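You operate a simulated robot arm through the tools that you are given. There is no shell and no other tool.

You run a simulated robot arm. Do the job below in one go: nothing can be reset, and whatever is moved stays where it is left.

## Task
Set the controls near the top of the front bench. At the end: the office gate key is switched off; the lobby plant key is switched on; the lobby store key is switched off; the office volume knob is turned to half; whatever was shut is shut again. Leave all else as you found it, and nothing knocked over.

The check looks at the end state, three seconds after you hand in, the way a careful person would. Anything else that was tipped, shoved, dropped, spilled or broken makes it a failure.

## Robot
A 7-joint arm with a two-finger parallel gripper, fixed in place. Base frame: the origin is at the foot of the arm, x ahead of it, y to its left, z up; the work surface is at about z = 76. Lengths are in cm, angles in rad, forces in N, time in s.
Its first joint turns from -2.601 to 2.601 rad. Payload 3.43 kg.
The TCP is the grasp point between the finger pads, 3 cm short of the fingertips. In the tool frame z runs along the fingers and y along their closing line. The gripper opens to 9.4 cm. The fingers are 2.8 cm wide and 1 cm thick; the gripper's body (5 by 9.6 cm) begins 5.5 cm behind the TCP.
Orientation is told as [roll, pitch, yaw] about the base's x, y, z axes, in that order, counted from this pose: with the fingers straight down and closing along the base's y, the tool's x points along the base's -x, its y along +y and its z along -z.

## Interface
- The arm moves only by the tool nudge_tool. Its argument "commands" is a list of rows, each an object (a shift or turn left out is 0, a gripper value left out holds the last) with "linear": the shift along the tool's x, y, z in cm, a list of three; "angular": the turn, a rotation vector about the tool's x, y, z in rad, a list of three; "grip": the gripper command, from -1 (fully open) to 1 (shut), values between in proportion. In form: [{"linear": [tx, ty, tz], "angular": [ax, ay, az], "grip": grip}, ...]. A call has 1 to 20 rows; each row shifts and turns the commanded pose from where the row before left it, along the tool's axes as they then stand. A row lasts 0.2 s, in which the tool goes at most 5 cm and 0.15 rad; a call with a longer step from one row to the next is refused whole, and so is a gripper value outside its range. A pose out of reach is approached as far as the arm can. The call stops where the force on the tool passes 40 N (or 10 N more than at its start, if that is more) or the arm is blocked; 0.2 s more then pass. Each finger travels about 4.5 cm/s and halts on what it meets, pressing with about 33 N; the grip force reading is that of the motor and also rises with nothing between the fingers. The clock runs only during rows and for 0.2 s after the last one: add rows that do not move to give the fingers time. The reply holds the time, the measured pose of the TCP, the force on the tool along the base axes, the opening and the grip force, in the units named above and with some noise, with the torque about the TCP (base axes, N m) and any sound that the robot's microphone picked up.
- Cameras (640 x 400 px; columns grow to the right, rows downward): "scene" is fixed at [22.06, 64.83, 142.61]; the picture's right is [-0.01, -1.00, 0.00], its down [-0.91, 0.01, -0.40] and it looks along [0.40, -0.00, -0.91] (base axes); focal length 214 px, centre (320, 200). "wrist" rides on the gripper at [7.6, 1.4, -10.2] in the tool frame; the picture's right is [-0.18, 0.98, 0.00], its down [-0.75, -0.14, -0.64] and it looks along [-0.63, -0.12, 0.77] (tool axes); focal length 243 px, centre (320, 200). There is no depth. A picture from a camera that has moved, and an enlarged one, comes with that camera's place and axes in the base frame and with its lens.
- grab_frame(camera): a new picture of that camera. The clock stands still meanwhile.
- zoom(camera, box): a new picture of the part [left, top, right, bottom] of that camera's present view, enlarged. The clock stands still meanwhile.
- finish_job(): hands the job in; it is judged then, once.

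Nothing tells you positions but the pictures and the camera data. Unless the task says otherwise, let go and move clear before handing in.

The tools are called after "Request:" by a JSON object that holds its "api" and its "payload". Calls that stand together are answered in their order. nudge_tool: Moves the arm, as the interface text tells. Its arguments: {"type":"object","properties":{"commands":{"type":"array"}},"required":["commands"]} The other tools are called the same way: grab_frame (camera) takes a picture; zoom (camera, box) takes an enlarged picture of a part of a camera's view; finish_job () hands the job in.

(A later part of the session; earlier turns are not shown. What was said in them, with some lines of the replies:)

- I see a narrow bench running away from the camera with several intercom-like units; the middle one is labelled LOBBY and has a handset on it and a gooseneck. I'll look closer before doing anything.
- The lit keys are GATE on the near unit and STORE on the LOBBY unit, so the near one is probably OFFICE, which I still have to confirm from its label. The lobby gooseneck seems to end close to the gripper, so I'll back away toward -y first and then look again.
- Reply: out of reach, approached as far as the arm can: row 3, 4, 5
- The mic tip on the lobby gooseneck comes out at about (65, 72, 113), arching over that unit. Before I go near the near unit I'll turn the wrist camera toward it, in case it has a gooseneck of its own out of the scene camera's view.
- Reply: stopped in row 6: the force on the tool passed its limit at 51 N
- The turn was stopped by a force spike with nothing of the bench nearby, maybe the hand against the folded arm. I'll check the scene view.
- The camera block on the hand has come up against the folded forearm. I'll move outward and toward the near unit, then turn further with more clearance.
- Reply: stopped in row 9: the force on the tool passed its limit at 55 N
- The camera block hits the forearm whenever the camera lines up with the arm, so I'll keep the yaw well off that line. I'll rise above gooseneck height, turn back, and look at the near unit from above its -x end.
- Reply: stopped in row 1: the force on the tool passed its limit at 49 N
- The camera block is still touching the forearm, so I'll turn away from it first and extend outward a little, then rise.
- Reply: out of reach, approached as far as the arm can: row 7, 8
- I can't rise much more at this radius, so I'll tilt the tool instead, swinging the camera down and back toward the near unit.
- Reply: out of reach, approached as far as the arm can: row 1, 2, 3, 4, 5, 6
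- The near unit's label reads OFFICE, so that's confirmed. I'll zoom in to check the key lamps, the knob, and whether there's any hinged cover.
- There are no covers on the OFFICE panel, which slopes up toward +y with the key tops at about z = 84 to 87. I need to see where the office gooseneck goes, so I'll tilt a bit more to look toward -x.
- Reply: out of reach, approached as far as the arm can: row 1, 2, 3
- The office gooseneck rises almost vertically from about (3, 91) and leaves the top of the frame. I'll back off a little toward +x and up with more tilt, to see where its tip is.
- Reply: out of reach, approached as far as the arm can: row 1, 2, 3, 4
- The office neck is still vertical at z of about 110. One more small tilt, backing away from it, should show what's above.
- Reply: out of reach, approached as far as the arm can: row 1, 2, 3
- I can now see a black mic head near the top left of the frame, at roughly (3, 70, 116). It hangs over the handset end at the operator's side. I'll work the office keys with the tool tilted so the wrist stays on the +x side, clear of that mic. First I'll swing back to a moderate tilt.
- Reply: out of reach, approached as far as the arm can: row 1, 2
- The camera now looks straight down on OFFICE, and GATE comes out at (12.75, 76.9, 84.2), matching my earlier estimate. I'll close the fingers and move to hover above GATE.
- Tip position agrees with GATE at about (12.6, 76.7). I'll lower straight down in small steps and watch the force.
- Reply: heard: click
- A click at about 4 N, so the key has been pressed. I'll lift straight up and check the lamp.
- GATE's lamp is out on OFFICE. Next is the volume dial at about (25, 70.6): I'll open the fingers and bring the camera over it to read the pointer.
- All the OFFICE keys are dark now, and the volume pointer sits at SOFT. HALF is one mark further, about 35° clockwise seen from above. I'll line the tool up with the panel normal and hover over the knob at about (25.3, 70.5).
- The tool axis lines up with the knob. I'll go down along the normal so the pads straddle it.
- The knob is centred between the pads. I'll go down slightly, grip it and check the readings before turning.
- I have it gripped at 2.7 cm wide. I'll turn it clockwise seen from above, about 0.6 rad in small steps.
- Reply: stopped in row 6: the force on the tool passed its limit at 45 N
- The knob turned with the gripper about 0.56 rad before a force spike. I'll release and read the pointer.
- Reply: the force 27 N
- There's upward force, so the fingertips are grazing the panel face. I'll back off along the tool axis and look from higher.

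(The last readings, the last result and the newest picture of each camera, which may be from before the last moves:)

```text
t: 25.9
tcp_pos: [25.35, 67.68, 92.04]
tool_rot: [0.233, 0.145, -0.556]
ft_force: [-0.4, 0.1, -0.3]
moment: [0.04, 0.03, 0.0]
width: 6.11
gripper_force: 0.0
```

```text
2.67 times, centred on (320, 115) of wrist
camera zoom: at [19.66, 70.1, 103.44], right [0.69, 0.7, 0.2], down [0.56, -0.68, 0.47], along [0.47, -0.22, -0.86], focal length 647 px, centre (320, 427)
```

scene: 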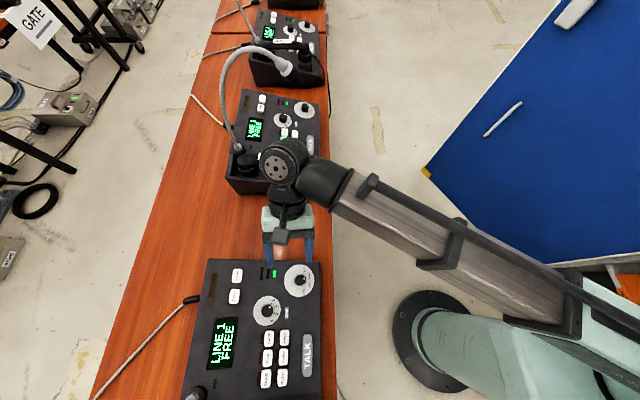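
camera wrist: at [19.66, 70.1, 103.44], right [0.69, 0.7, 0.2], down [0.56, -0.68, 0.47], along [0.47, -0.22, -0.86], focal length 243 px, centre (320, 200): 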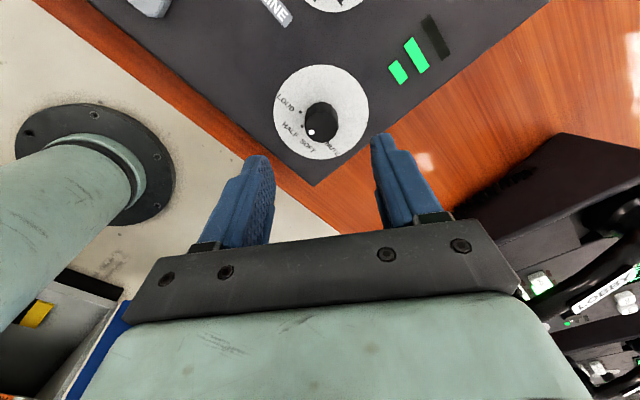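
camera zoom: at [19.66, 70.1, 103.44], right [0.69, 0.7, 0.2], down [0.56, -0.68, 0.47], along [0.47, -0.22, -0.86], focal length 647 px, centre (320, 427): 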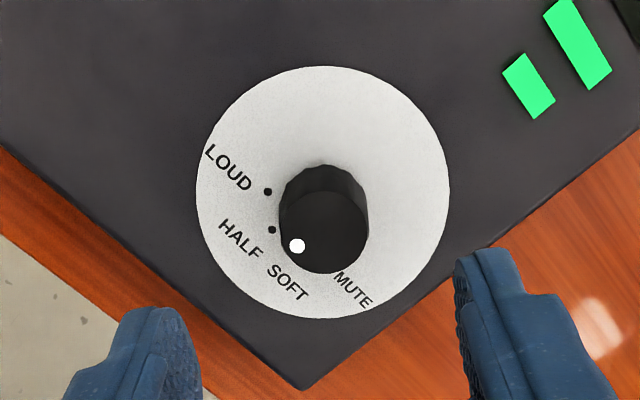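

Two green level bars are lit now instead of one, which fits HALF. I'll move the arm aside toward +x and up so the scene camera can confirm the pointer.

Request:
{"api": "nudge_tool", "payload": {"commands": [{"linear": [-1, 0.8, -3]}, {"linear": [-2.79, 2.32, -1.53]}, {"linear": [-2.79, 2.32, -1.53]}, {"linear": [-2.79, 2.32, -1]}, {"linear": [-2.79, 2.32, -0.5]}, {"linear": [-1, 1, 0]}]}}

Request:
{"api": "zoom", "payload": {"camera": "scene", "box": [260, 250, 340, 310]}}

Request:
{"api": "grab_frame", "payload": {"camera": "wrist"}}

Request:
{"api": "grab_frame", "payload": {"camera": "scene"}}

```text
t: 27.3
tcp_pos: [42.39, 67.58, 100.01]
tool_rot: [0.237, 0.148, -0.556]
ft_force: [-0.4, -1.0, -0.5]
moment: [0.02, 0.0, 0.0]
width: 6.09
gripper_force: 0.0
```

```text
6.67 times, centred on (300, 280) of scene
camera zoom: at [22.06, 64.83, 142.61], right [-0.01, -1.0, 0.0], down [-0.91, 0.01, -0.4], along [0.4, 0.0, -0.91], focal length 1430 px, centre (453, -333)
```

zoom: 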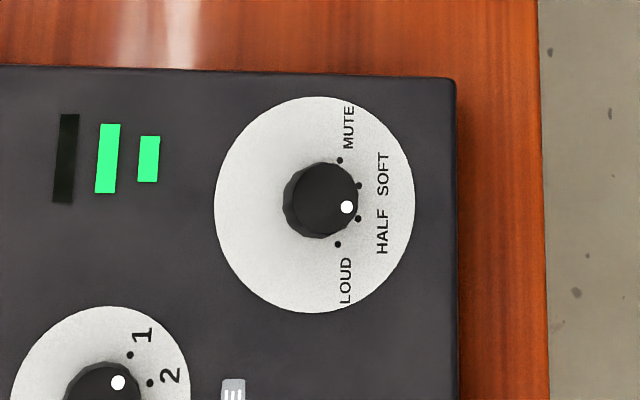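

```text
taken
camera wrist: at [36.69, 69.81, 111.37], right [0.69, 0.7, 0.2], down [0.56, -0.68, 0.47], along [0.47, -0.21, -0.86], focal length 243 px, centre (320, 200)
```

wrist: 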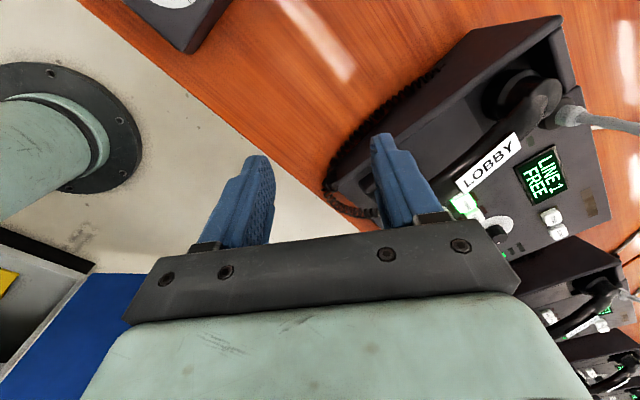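

```text
taken
```

scene: 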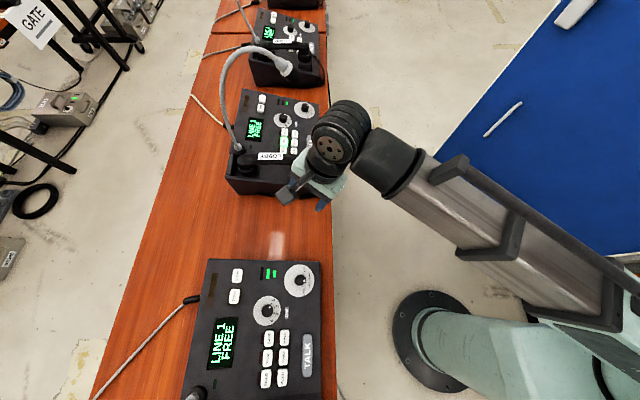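

The pointer now mirrors its earlier SOFT position and two bars are lit, so volume is at HALF. For LOBBY I put PLANT at about (66.2, 73.5) and STORE at about (69.6, 77.0). I'll come in from the -y side with the tool leaning outward, below and in front of the mic.

Request:
{"api": "nudge_tool", "payload": {"commands": [{"linear": [-3.46, 0.03, -0.51], "grip": 1}, {"linear": [-3.46, 0.03, -0.51]}, {"linear": [-3.46, 0.03, -0.51]}, {"linear": [-3.46, 0.03, -0.51]}, {"linear": [-3.46, 0.03, -0.51]}, {"angular": [-0.061, 0.018, -0.094]}, {"angular": [-0.061, 0.018, -0.094]}, {"angular": [-0.061, 0.018, -0.094]}, {"angular": [-0.061, 0.018, -0.094]}, {"angular": [-0.061, 0.018, -0.094]}, {"angular": [-0.061, 0.018, -0.094]}, {"linear": [0, 0, 0]}]}}

Request:
{"api": "grab_frame", "payload": {"camera": "wrist"}}

Request:
{"api": "grab_frame", "payload": {"camera": "scene"}}

```text
t: 29.9
tcp_pos: [56.91, 58.16, 99.93]
tool_rot: [0.656, -0.002, -0.002]
ft_force: [0.5, -0.4, 0.2]
moment: [0.01, -0.03, 0.02]
width: 0.01
gripper_force: 33.5
```

```text
taken
camera wrist: at [49.28, 53.21, 108.94], right [0.18, 0.78, 0.6], down [0.75, -0.5, 0.42], along [0.63, 0.37, -0.68], focal length 243 px, centre (320, 200)
```

wrist: 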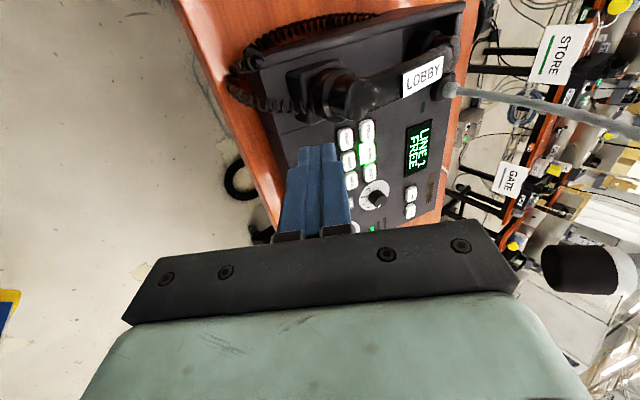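

```text
taken
```

scene: 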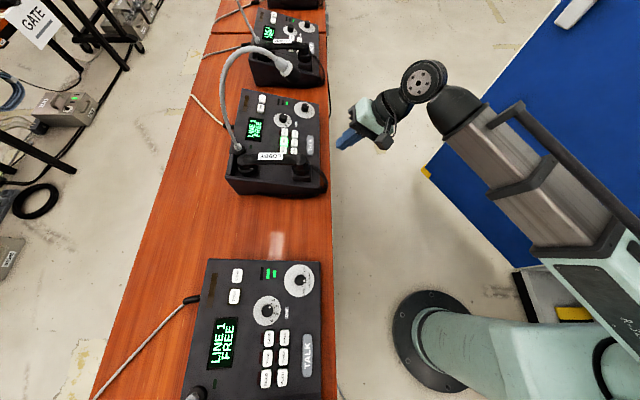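

The lobby mic head is at about (68, 72, 109), pointing down and toward -y. I'll lean the tool further (about 54° from vertical) so the hand passes well under and in front of it, and roll the camera away from the handset.

Request:
{"api": "nudge_tool", "payload": {"commands": [{"angular": [-0.147, 0, 0]}, {"angular": [-0.147, 0, 0]}, {"angular": [0, 0, -0.15]}, {"angular": [0, 0, -0.15]}, {"angular": [0, 0, -0.15]}, {"angular": [0, 0, -0.15]}, {"linear": [0, 0, 0]}]}}

Request:
{"api": "grab_frame", "payload": {"camera": "wrist"}}

Request:
{"api": "grab_frame", "payload": {"camera": "scene"}}

```text
t: 31.5
tcp_pos: [57.01, 58.17, 99.79]
tool_rot: [0.853, -0.479, 0.378]
ft_force: [-0.5, 0.5, -0.2]
moment: [0.0, -0.03, -0.02]
width: 0.01
gripper_force: 32.8
```

```text
taken
camera wrist: at [49.83, 48.14, 103.38], right [-0.4, 0.53, 0.74], down [0.7, -0.34, 0.63], along [0.59, 0.77, -0.24], focal length 243 px, centre (320, 200)
```

wrist: 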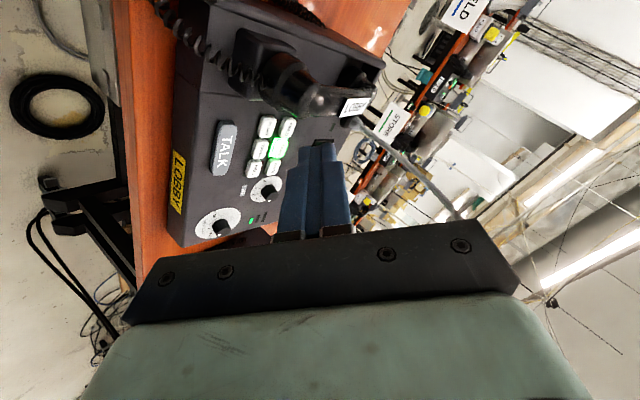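

```text
taken
```

scene: 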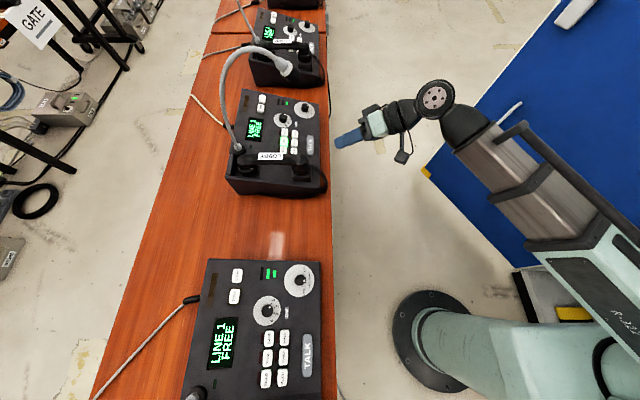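

PLANT and STORE now check out from two views, at (66.0, 73.5) and (69.4, 77.0). I'll move to hover over PLANT.

Request:
{"api": "nudge_tool", "payload": {"commands": [{"linear": [-1.66, -1.0, 2.85]}, {"linear": [-1.66, -1.0, 2.85]}, {"linear": [-1.66, -1.0, 2.85]}, {"linear": [-1.66, -1.0, 2.85]}, {"linear": [-1.66, -1.0, 2.85]}, {"linear": [0, 0, 0]}]}}

Request:
{"api": "grab_frame", "payload": {"camera": "wrist"}}

Request:
{"api": "zoom", "payload": {"camera": "scene", "box": [215, 40, 375, 200]}}

```text
t: 32.9
tcp_pos: [66.51, 69.94, 91.82]
tool_rot: [0.854, -0.475, 0.377]
ft_force: [0.2, -0.4, 0.0]
moment: [0.04, -0.06, 0.02]
width: 0.0
gripper_force: 33.7
```

```text
taken
camera wrist: at [59.33, 59.98, 95.38], right [-0.4, 0.53, 0.74], down [0.7, -0.34, 0.63], along [0.59, 0.77, -0.24], focal length 243 px, centre (320, 200)
```

wrist: 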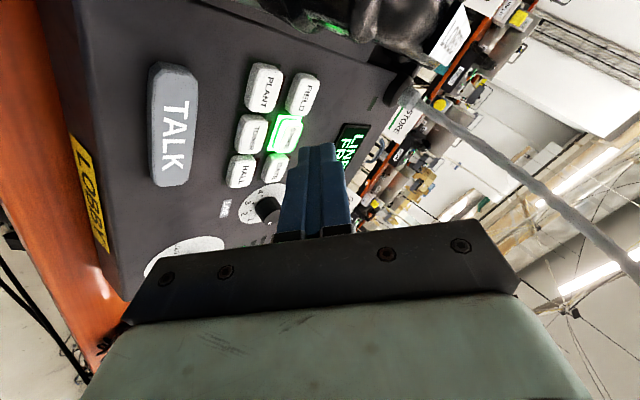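

```text
2.50 times, centred on (295, 120) of scene
camera zoom: at [22.06, 64.83, 142.61], right [-0.01, -1.0, 0.0], down [-0.91, 0.01, -0.4], along [0.4, 0.0, -0.91], focal length 536 px, centre (382, 400)
```

zoom: 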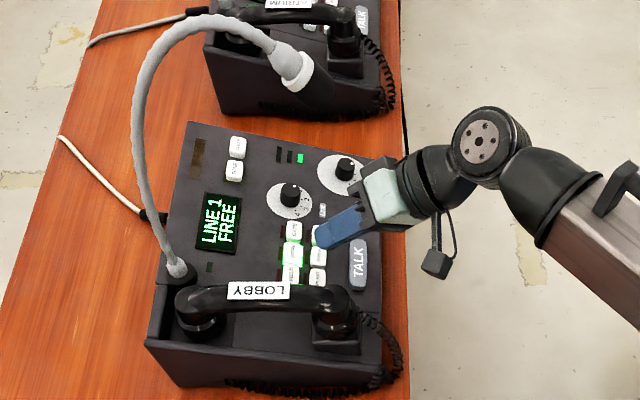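

The mic has comfortable clearance. I'll lower toward PLANT along the panel normal, stopping just above to check alignment.

Request:
{"api": "nudge_tool", "payload": {"commands": [{"linear": [0.58, -0.73, 1.28]}, {"linear": [0.58, -0.73, 1.28]}, {"linear": [0.58, -0.73, 1.28]}, {"linear": [0, 0, 0]}]}}

Request:
{"api": "zoom", "payload": {"camera": "wrist", "box": [200, 20, 440, 245]}}

Request:
{"api": "zoom", "payload": {"camera": "scene", "box": [260, 110, 340, 180]}}

```text
t: 33.9
tcp_pos: [66.35, 71.57, 87.38]
tool_rot: [0.855, -0.477, 0.379]
ft_force: [0.0, 0.1, 1.4]
moment: [-0.02, 0.01, -0.01]
width: 0.0
gripper_force: 32.9
```

```text
1.78 times, centred on (320, 132) of wrist
camera zoom: at [59.2, 61.59, 90.93], right [-0.4, 0.53, 0.74], down [0.7, -0.34, 0.63], along [0.59, 0.77, -0.24], focal length 431 px, centre (320, 320)
```

zoom: 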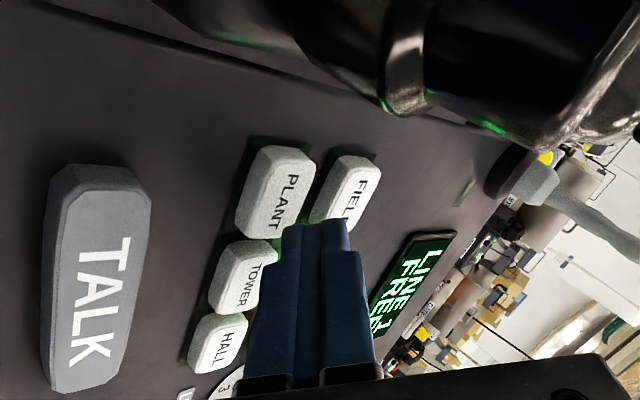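

```text
5.71 times, centred on (300, 145) of scene
camera zoom: at [22.06, 64.83, 142.61], right [-0.01, -1.0, 0.0], down [-0.91, 0.01, -0.4], along [0.4, 0.0, -0.91], focal length 1226 px, centre (434, 514)
```

zoom: 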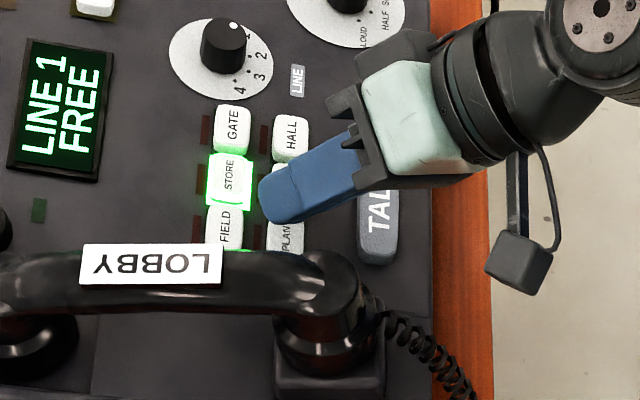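

The fingertip's leading corner is heading onto the middle of PLANT. I'll press in small steps.

Request:
{"api": "nudge_tool", "payload": {"commands": [{"linear": [0.128, -0.187, 0.285]}, {"linear": [0.128, -0.187, 0.285]}, {"linear": [0.128, -0.187, 0.285]}, {"linear": [0, 0, 0]}]}}

Request:
{"api": "zoom", "payload": {"camera": "wrist", "box": [200, 20, 440, 245]}}

```text
t: 34.9
tcp_pos: [66.47, 71.73, 86.43]
tool_rot: [0.855, -0.481, 0.378]
ft_force: [0.0, -1.1, 2.8]
moment: [0.03, 0.07, 0.0]
width: 0.0
gripper_force: 33.1
heard: click
```

```text
1.78 times, centred on (320, 132) of wrist
camera zoom: at [59.23, 61.83, 89.99], right [-0.4, 0.53, 0.74], down [0.7, -0.34, 0.63], along [0.59, 0.77, -0.24], focal length 431 px, centre (320, 320)
```

zoom: 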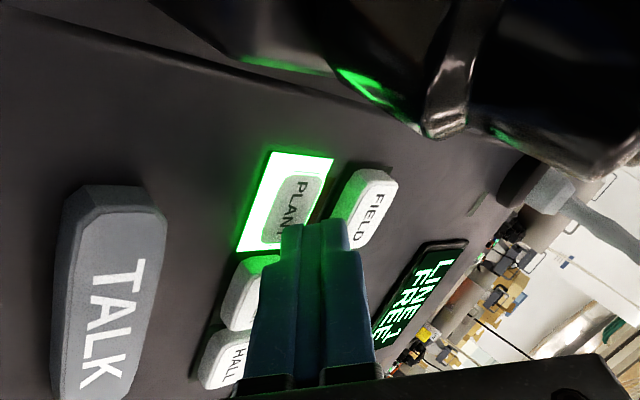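

PLANT clicked and is lit. I'll back off along the normal and shift over to hover above STORE.

Request:
{"api": "nudge_tool", "payload": {"commands": [{"linear": [-0.53, 0.77, -1.19]}, {"linear": [-0.53, 0.77, -1.19]}, {"linear": [-1.5, 0.13, 0.75]}, {"linear": [-1.5, 0.13, 0.75]}, {"linear": [-1.5, 0.13, 0.75]}, {"linear": [0, 0, 0]}]}}

Request:
{"api": "grab_frame", "payload": {"camera": "wrist"}}

Request:
{"api": "zoom", "payload": {"camera": "scene", "box": [215, 40, 375, 200]}}

```text
t: 36.3
tcp_pos: [70.05, 74.45, 90.66]
tool_rot: [0.855, -0.477, 0.377]
ft_force: [0.2, 0.1, 0.1]
moment: [0.01, 0.0, 0.0]
width: 0.0
gripper_force: 33.1
```

```text
taken
camera wrist: at [62.89, 64.55, 94.1], right [-0.4, 0.54, 0.74], down [0.7, -0.34, 0.63], along [0.59, 0.77, -0.24], focal length 243 px, centre (320, 200)
```

wrist: 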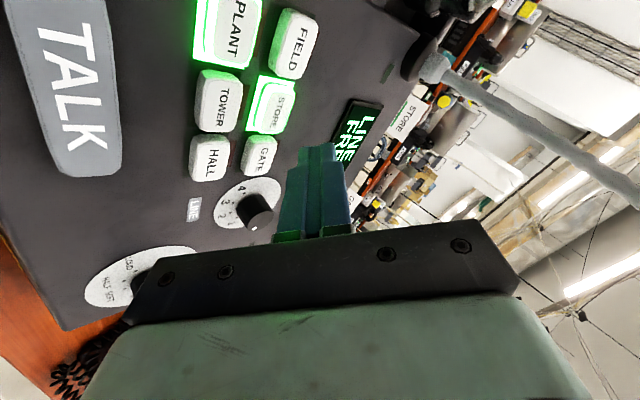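

```text
2.50 times, centred on (295, 120) of scene
camera zoom: at [22.06, 64.83, 142.61], right [-0.01, -1.0, 0.0], down [-0.91, 0.01, -0.4], along [0.4, 0.0, -0.91], focal length 536 px, centre (382, 400)
```

zoom: 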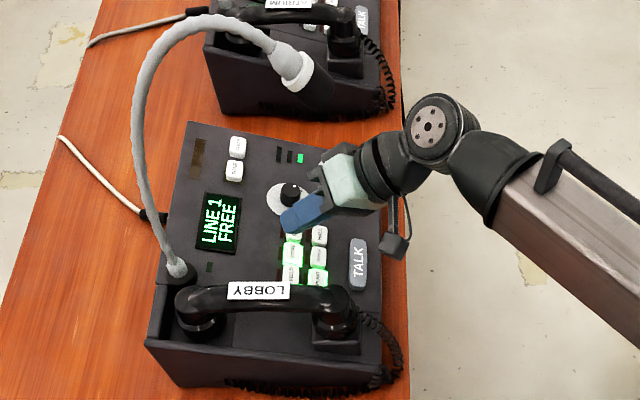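

STORE re-measures at about (69.1, 76.8). I'll lower partway and check the alignment before pressing.

Request:
{"api": "nudge_tool", "payload": {"commands": [{"linear": [0.53, -0.56, 0.82]}, {"linear": [0.53, -0.56, 0.82]}, {"linear": [0, 0, 0]}]}}

Request:
{"api": "zoom", "payload": {"camera": "wrist", "box": [180, 20, 420, 245]}}

```text
t: 37.1
tcp_pos: [69.67, 74.91, 88.24]
tool_rot: [0.856, -0.478, 0.377]
ft_force: [0.5, -0.2, 0.2]
moment: [0.01, 0.0, 0.0]
width: 0.0
gripper_force: 32.4
```

```text
1.78 times, centred on (300, 132) of wrist
camera zoom: at [62.56, 64.98, 91.8], right [-0.4, 0.53, 0.74], down [0.7, -0.34, 0.63], along [0.59, 0.77, -0.24], focal length 431 px, centre (356, 320)
```

zoom: 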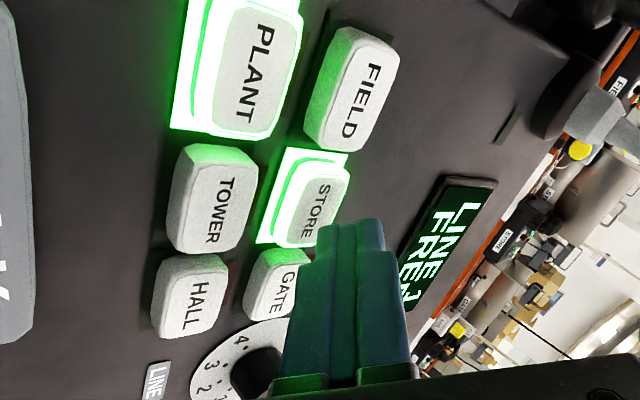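

Aligned much as it was for PLANT, so I'll press in small steps.

Request:
{"api": "nudge_tool", "payload": {"commands": [{"linear": [0.25, -0.1, 0.28]}, {"linear": [0.128, -0.187, 0.285]}, {"linear": [0.128, -0.187, 0.285]}, {"linear": [0, 0, 0]}]}}

Request:
{"api": "zoom", "payload": {"camera": "wrist", "box": [180, 20, 420, 245]}}

```text
t: 38.1
tcp_pos: [69.56, 75.2, 87.25]
tool_rot: [0.857, -0.478, 0.376]
ft_force: [-0.1, 0.1, 4.9]
moment: [0.07, 0.04, -0.01]
width: 0.0
gripper_force: 33.0
heard: click
```

```text
1.78 times, centred on (300, 132) of wrist
camera zoom: at [62.49, 65.12, 90.74], right [-0.4, 0.53, 0.74], down [0.7, -0.34, 0.63], along [0.59, 0.77, -0.24], focal length 431 px, centre (356, 320)
```

zoom: 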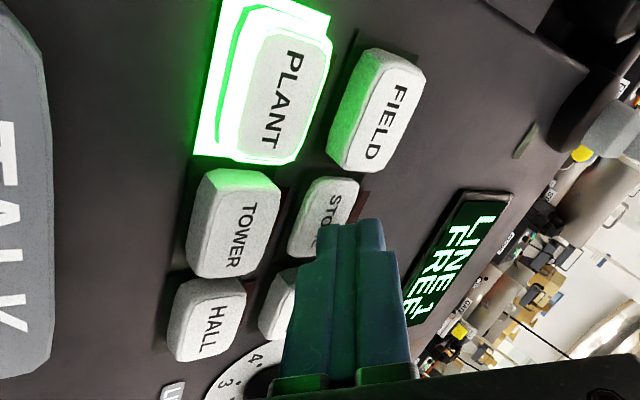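

STORE clicked and went dark while PLANT stays lit. I'll back straight out and move clear.

Request:
{"api": "nudge_tool", "payload": {"commands": [{"linear": [-0.53, 0.77, -1.19]}, {"linear": [-0.53, 0.77, -1.19]}, {"linear": [0, 0, -4]}, {"linear": [0, 0, -4]}, {"linear": [2.33, 1.06, -3.2]}, {"linear": [2.33, 1.06, -3.2]}, {"linear": [2.33, 1.06, -3.2]}, {"linear": [0, 0, 0]}]}}

Request:
{"api": "grab_frame", "payload": {"camera": "scene"}}

Request:
{"api": "zoom", "payload": {"camera": "scene", "box": [220, 80, 330, 200]}}

Request:
{"api": "zoom", "payload": {"camera": "scene", "box": [160, 240, 360, 400]}}

Request:
{"api": "grab_frame", "payload": {"camera": "wrist"}}

```text
t: 39.9
tcp_pos: [61.98, 59.41, 99.3]
tool_rot: [0.855, -0.477, 0.378]
ft_force: [-0.4, 0.1, -1.0]
moment: [-0.01, 0.01, -0.02]
width: 0.0
gripper_force: 32.8
```

```text
taken
```

scene: 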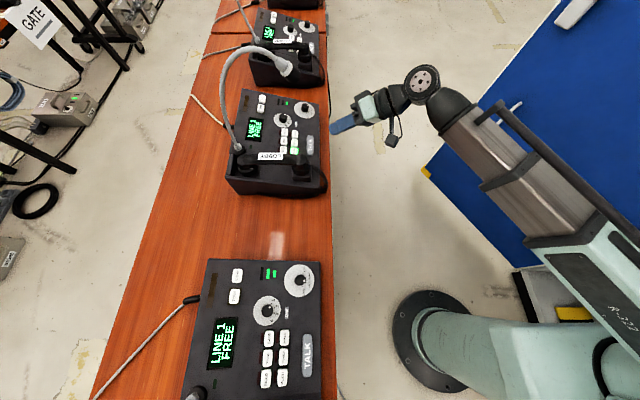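

```text
3.33 times, centred on (275, 140) of scene
camera zoom: at [22.06, 64.83, 142.61], right [-0.01, -1.0, 0.0], down [-0.91, 0.01, -0.4], along [0.4, 0.0, -0.91], focal length 715 px, centre (470, 400)
```

zoom: 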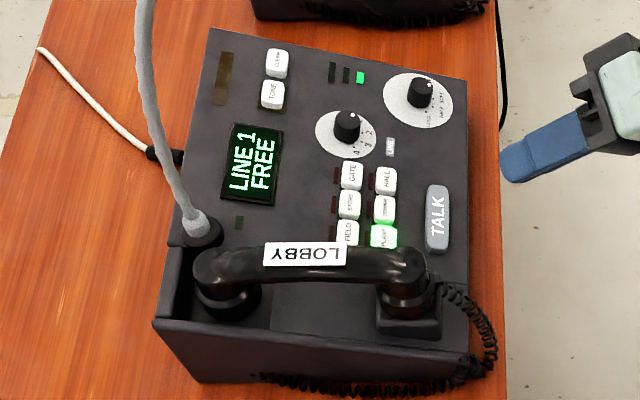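

```text
2.50 times, centred on (260, 320) of scene
camera zoom: at [22.06, 64.83, 142.61], right [-0.01, -1.0, 0.0], down [-0.91, 0.01, -0.4], along [0.4, 0.0, -0.91], focal length 536 px, centre (470, -100)
```

zoom: 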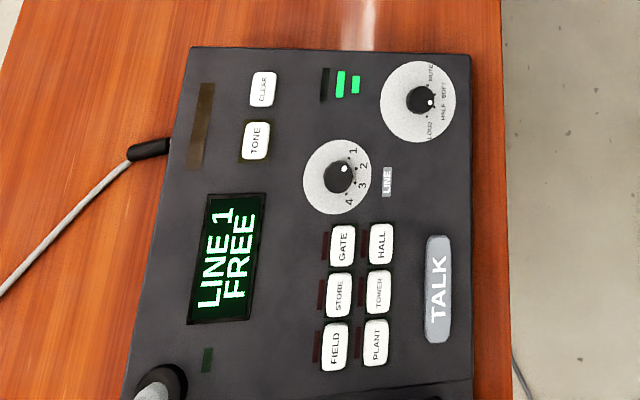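

```text
taken
camera wrist: at [54.87, 49.42, 102.72], right [-0.4, 0.54, 0.74], down [0.7, -0.34, 0.63], along [0.59, 0.77, -0.24], focal length 243 px, centre (320, 200)
```

wrist: 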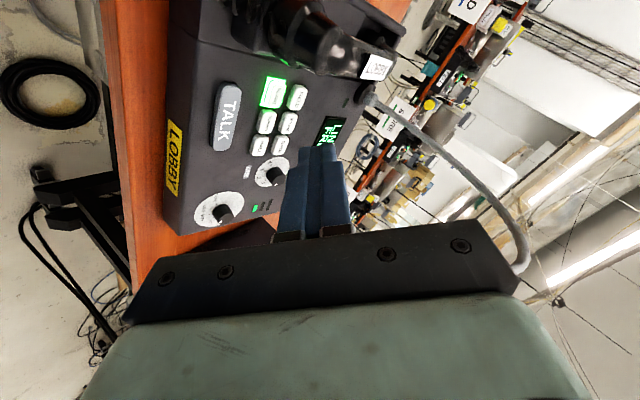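

PLANT is lit and STORE is dark on LOBBY. GATE is dark and volume is at HALF with two bars on OFFICE, and the handsets, mics and other keys look as they did at the start. Nothing was opened and the arm is clear, so I'm handing in.

Request:
{"api": "finish_job", "payload": {}}

```text
The job is handed in.
```

I set all four controls and handed the job in. My last pictures showed each one as asked, but I haven't seen the result of the check itself.

| Unit | Control | Before | Now |
|---|---|---|---|
| Office | Gate key | lit | off (clicked, lamp dark) |
| Office | Volume knob | soft, one level bar | half, two level bars |
| Lobby | Plant key | dark | on (clicked, lamp lit) |
| Lobby | Store key | lit | off (clicked, lamp dark) |

- **Office volume:** the knob made no click. I judged half by the pointer and by the level bars going from one to two. The turn stopped on a force spike at about 0.56 rad, just short of the 0.6 rad I asked for. While I was letting go, the fingertips pressed on the panel at about 25 N. The last picture shows no mark or change there.
- **Which unit is the office one:** I took it from the label on its handset, and did not see a name plate on its front. It also had the gate key lit at the start.
- **Covers:** I found none on either panel and opened nothing, so there was nothing to shut again.
- **Arm contact:** early on, the hand's camera seems to have bumped the arm's own forearm a few times while I was turning it. Nothing on the bench was near.

The other keys, the line selectors, handsets and microphones look as they did at the start. The arm ended clear of both units.
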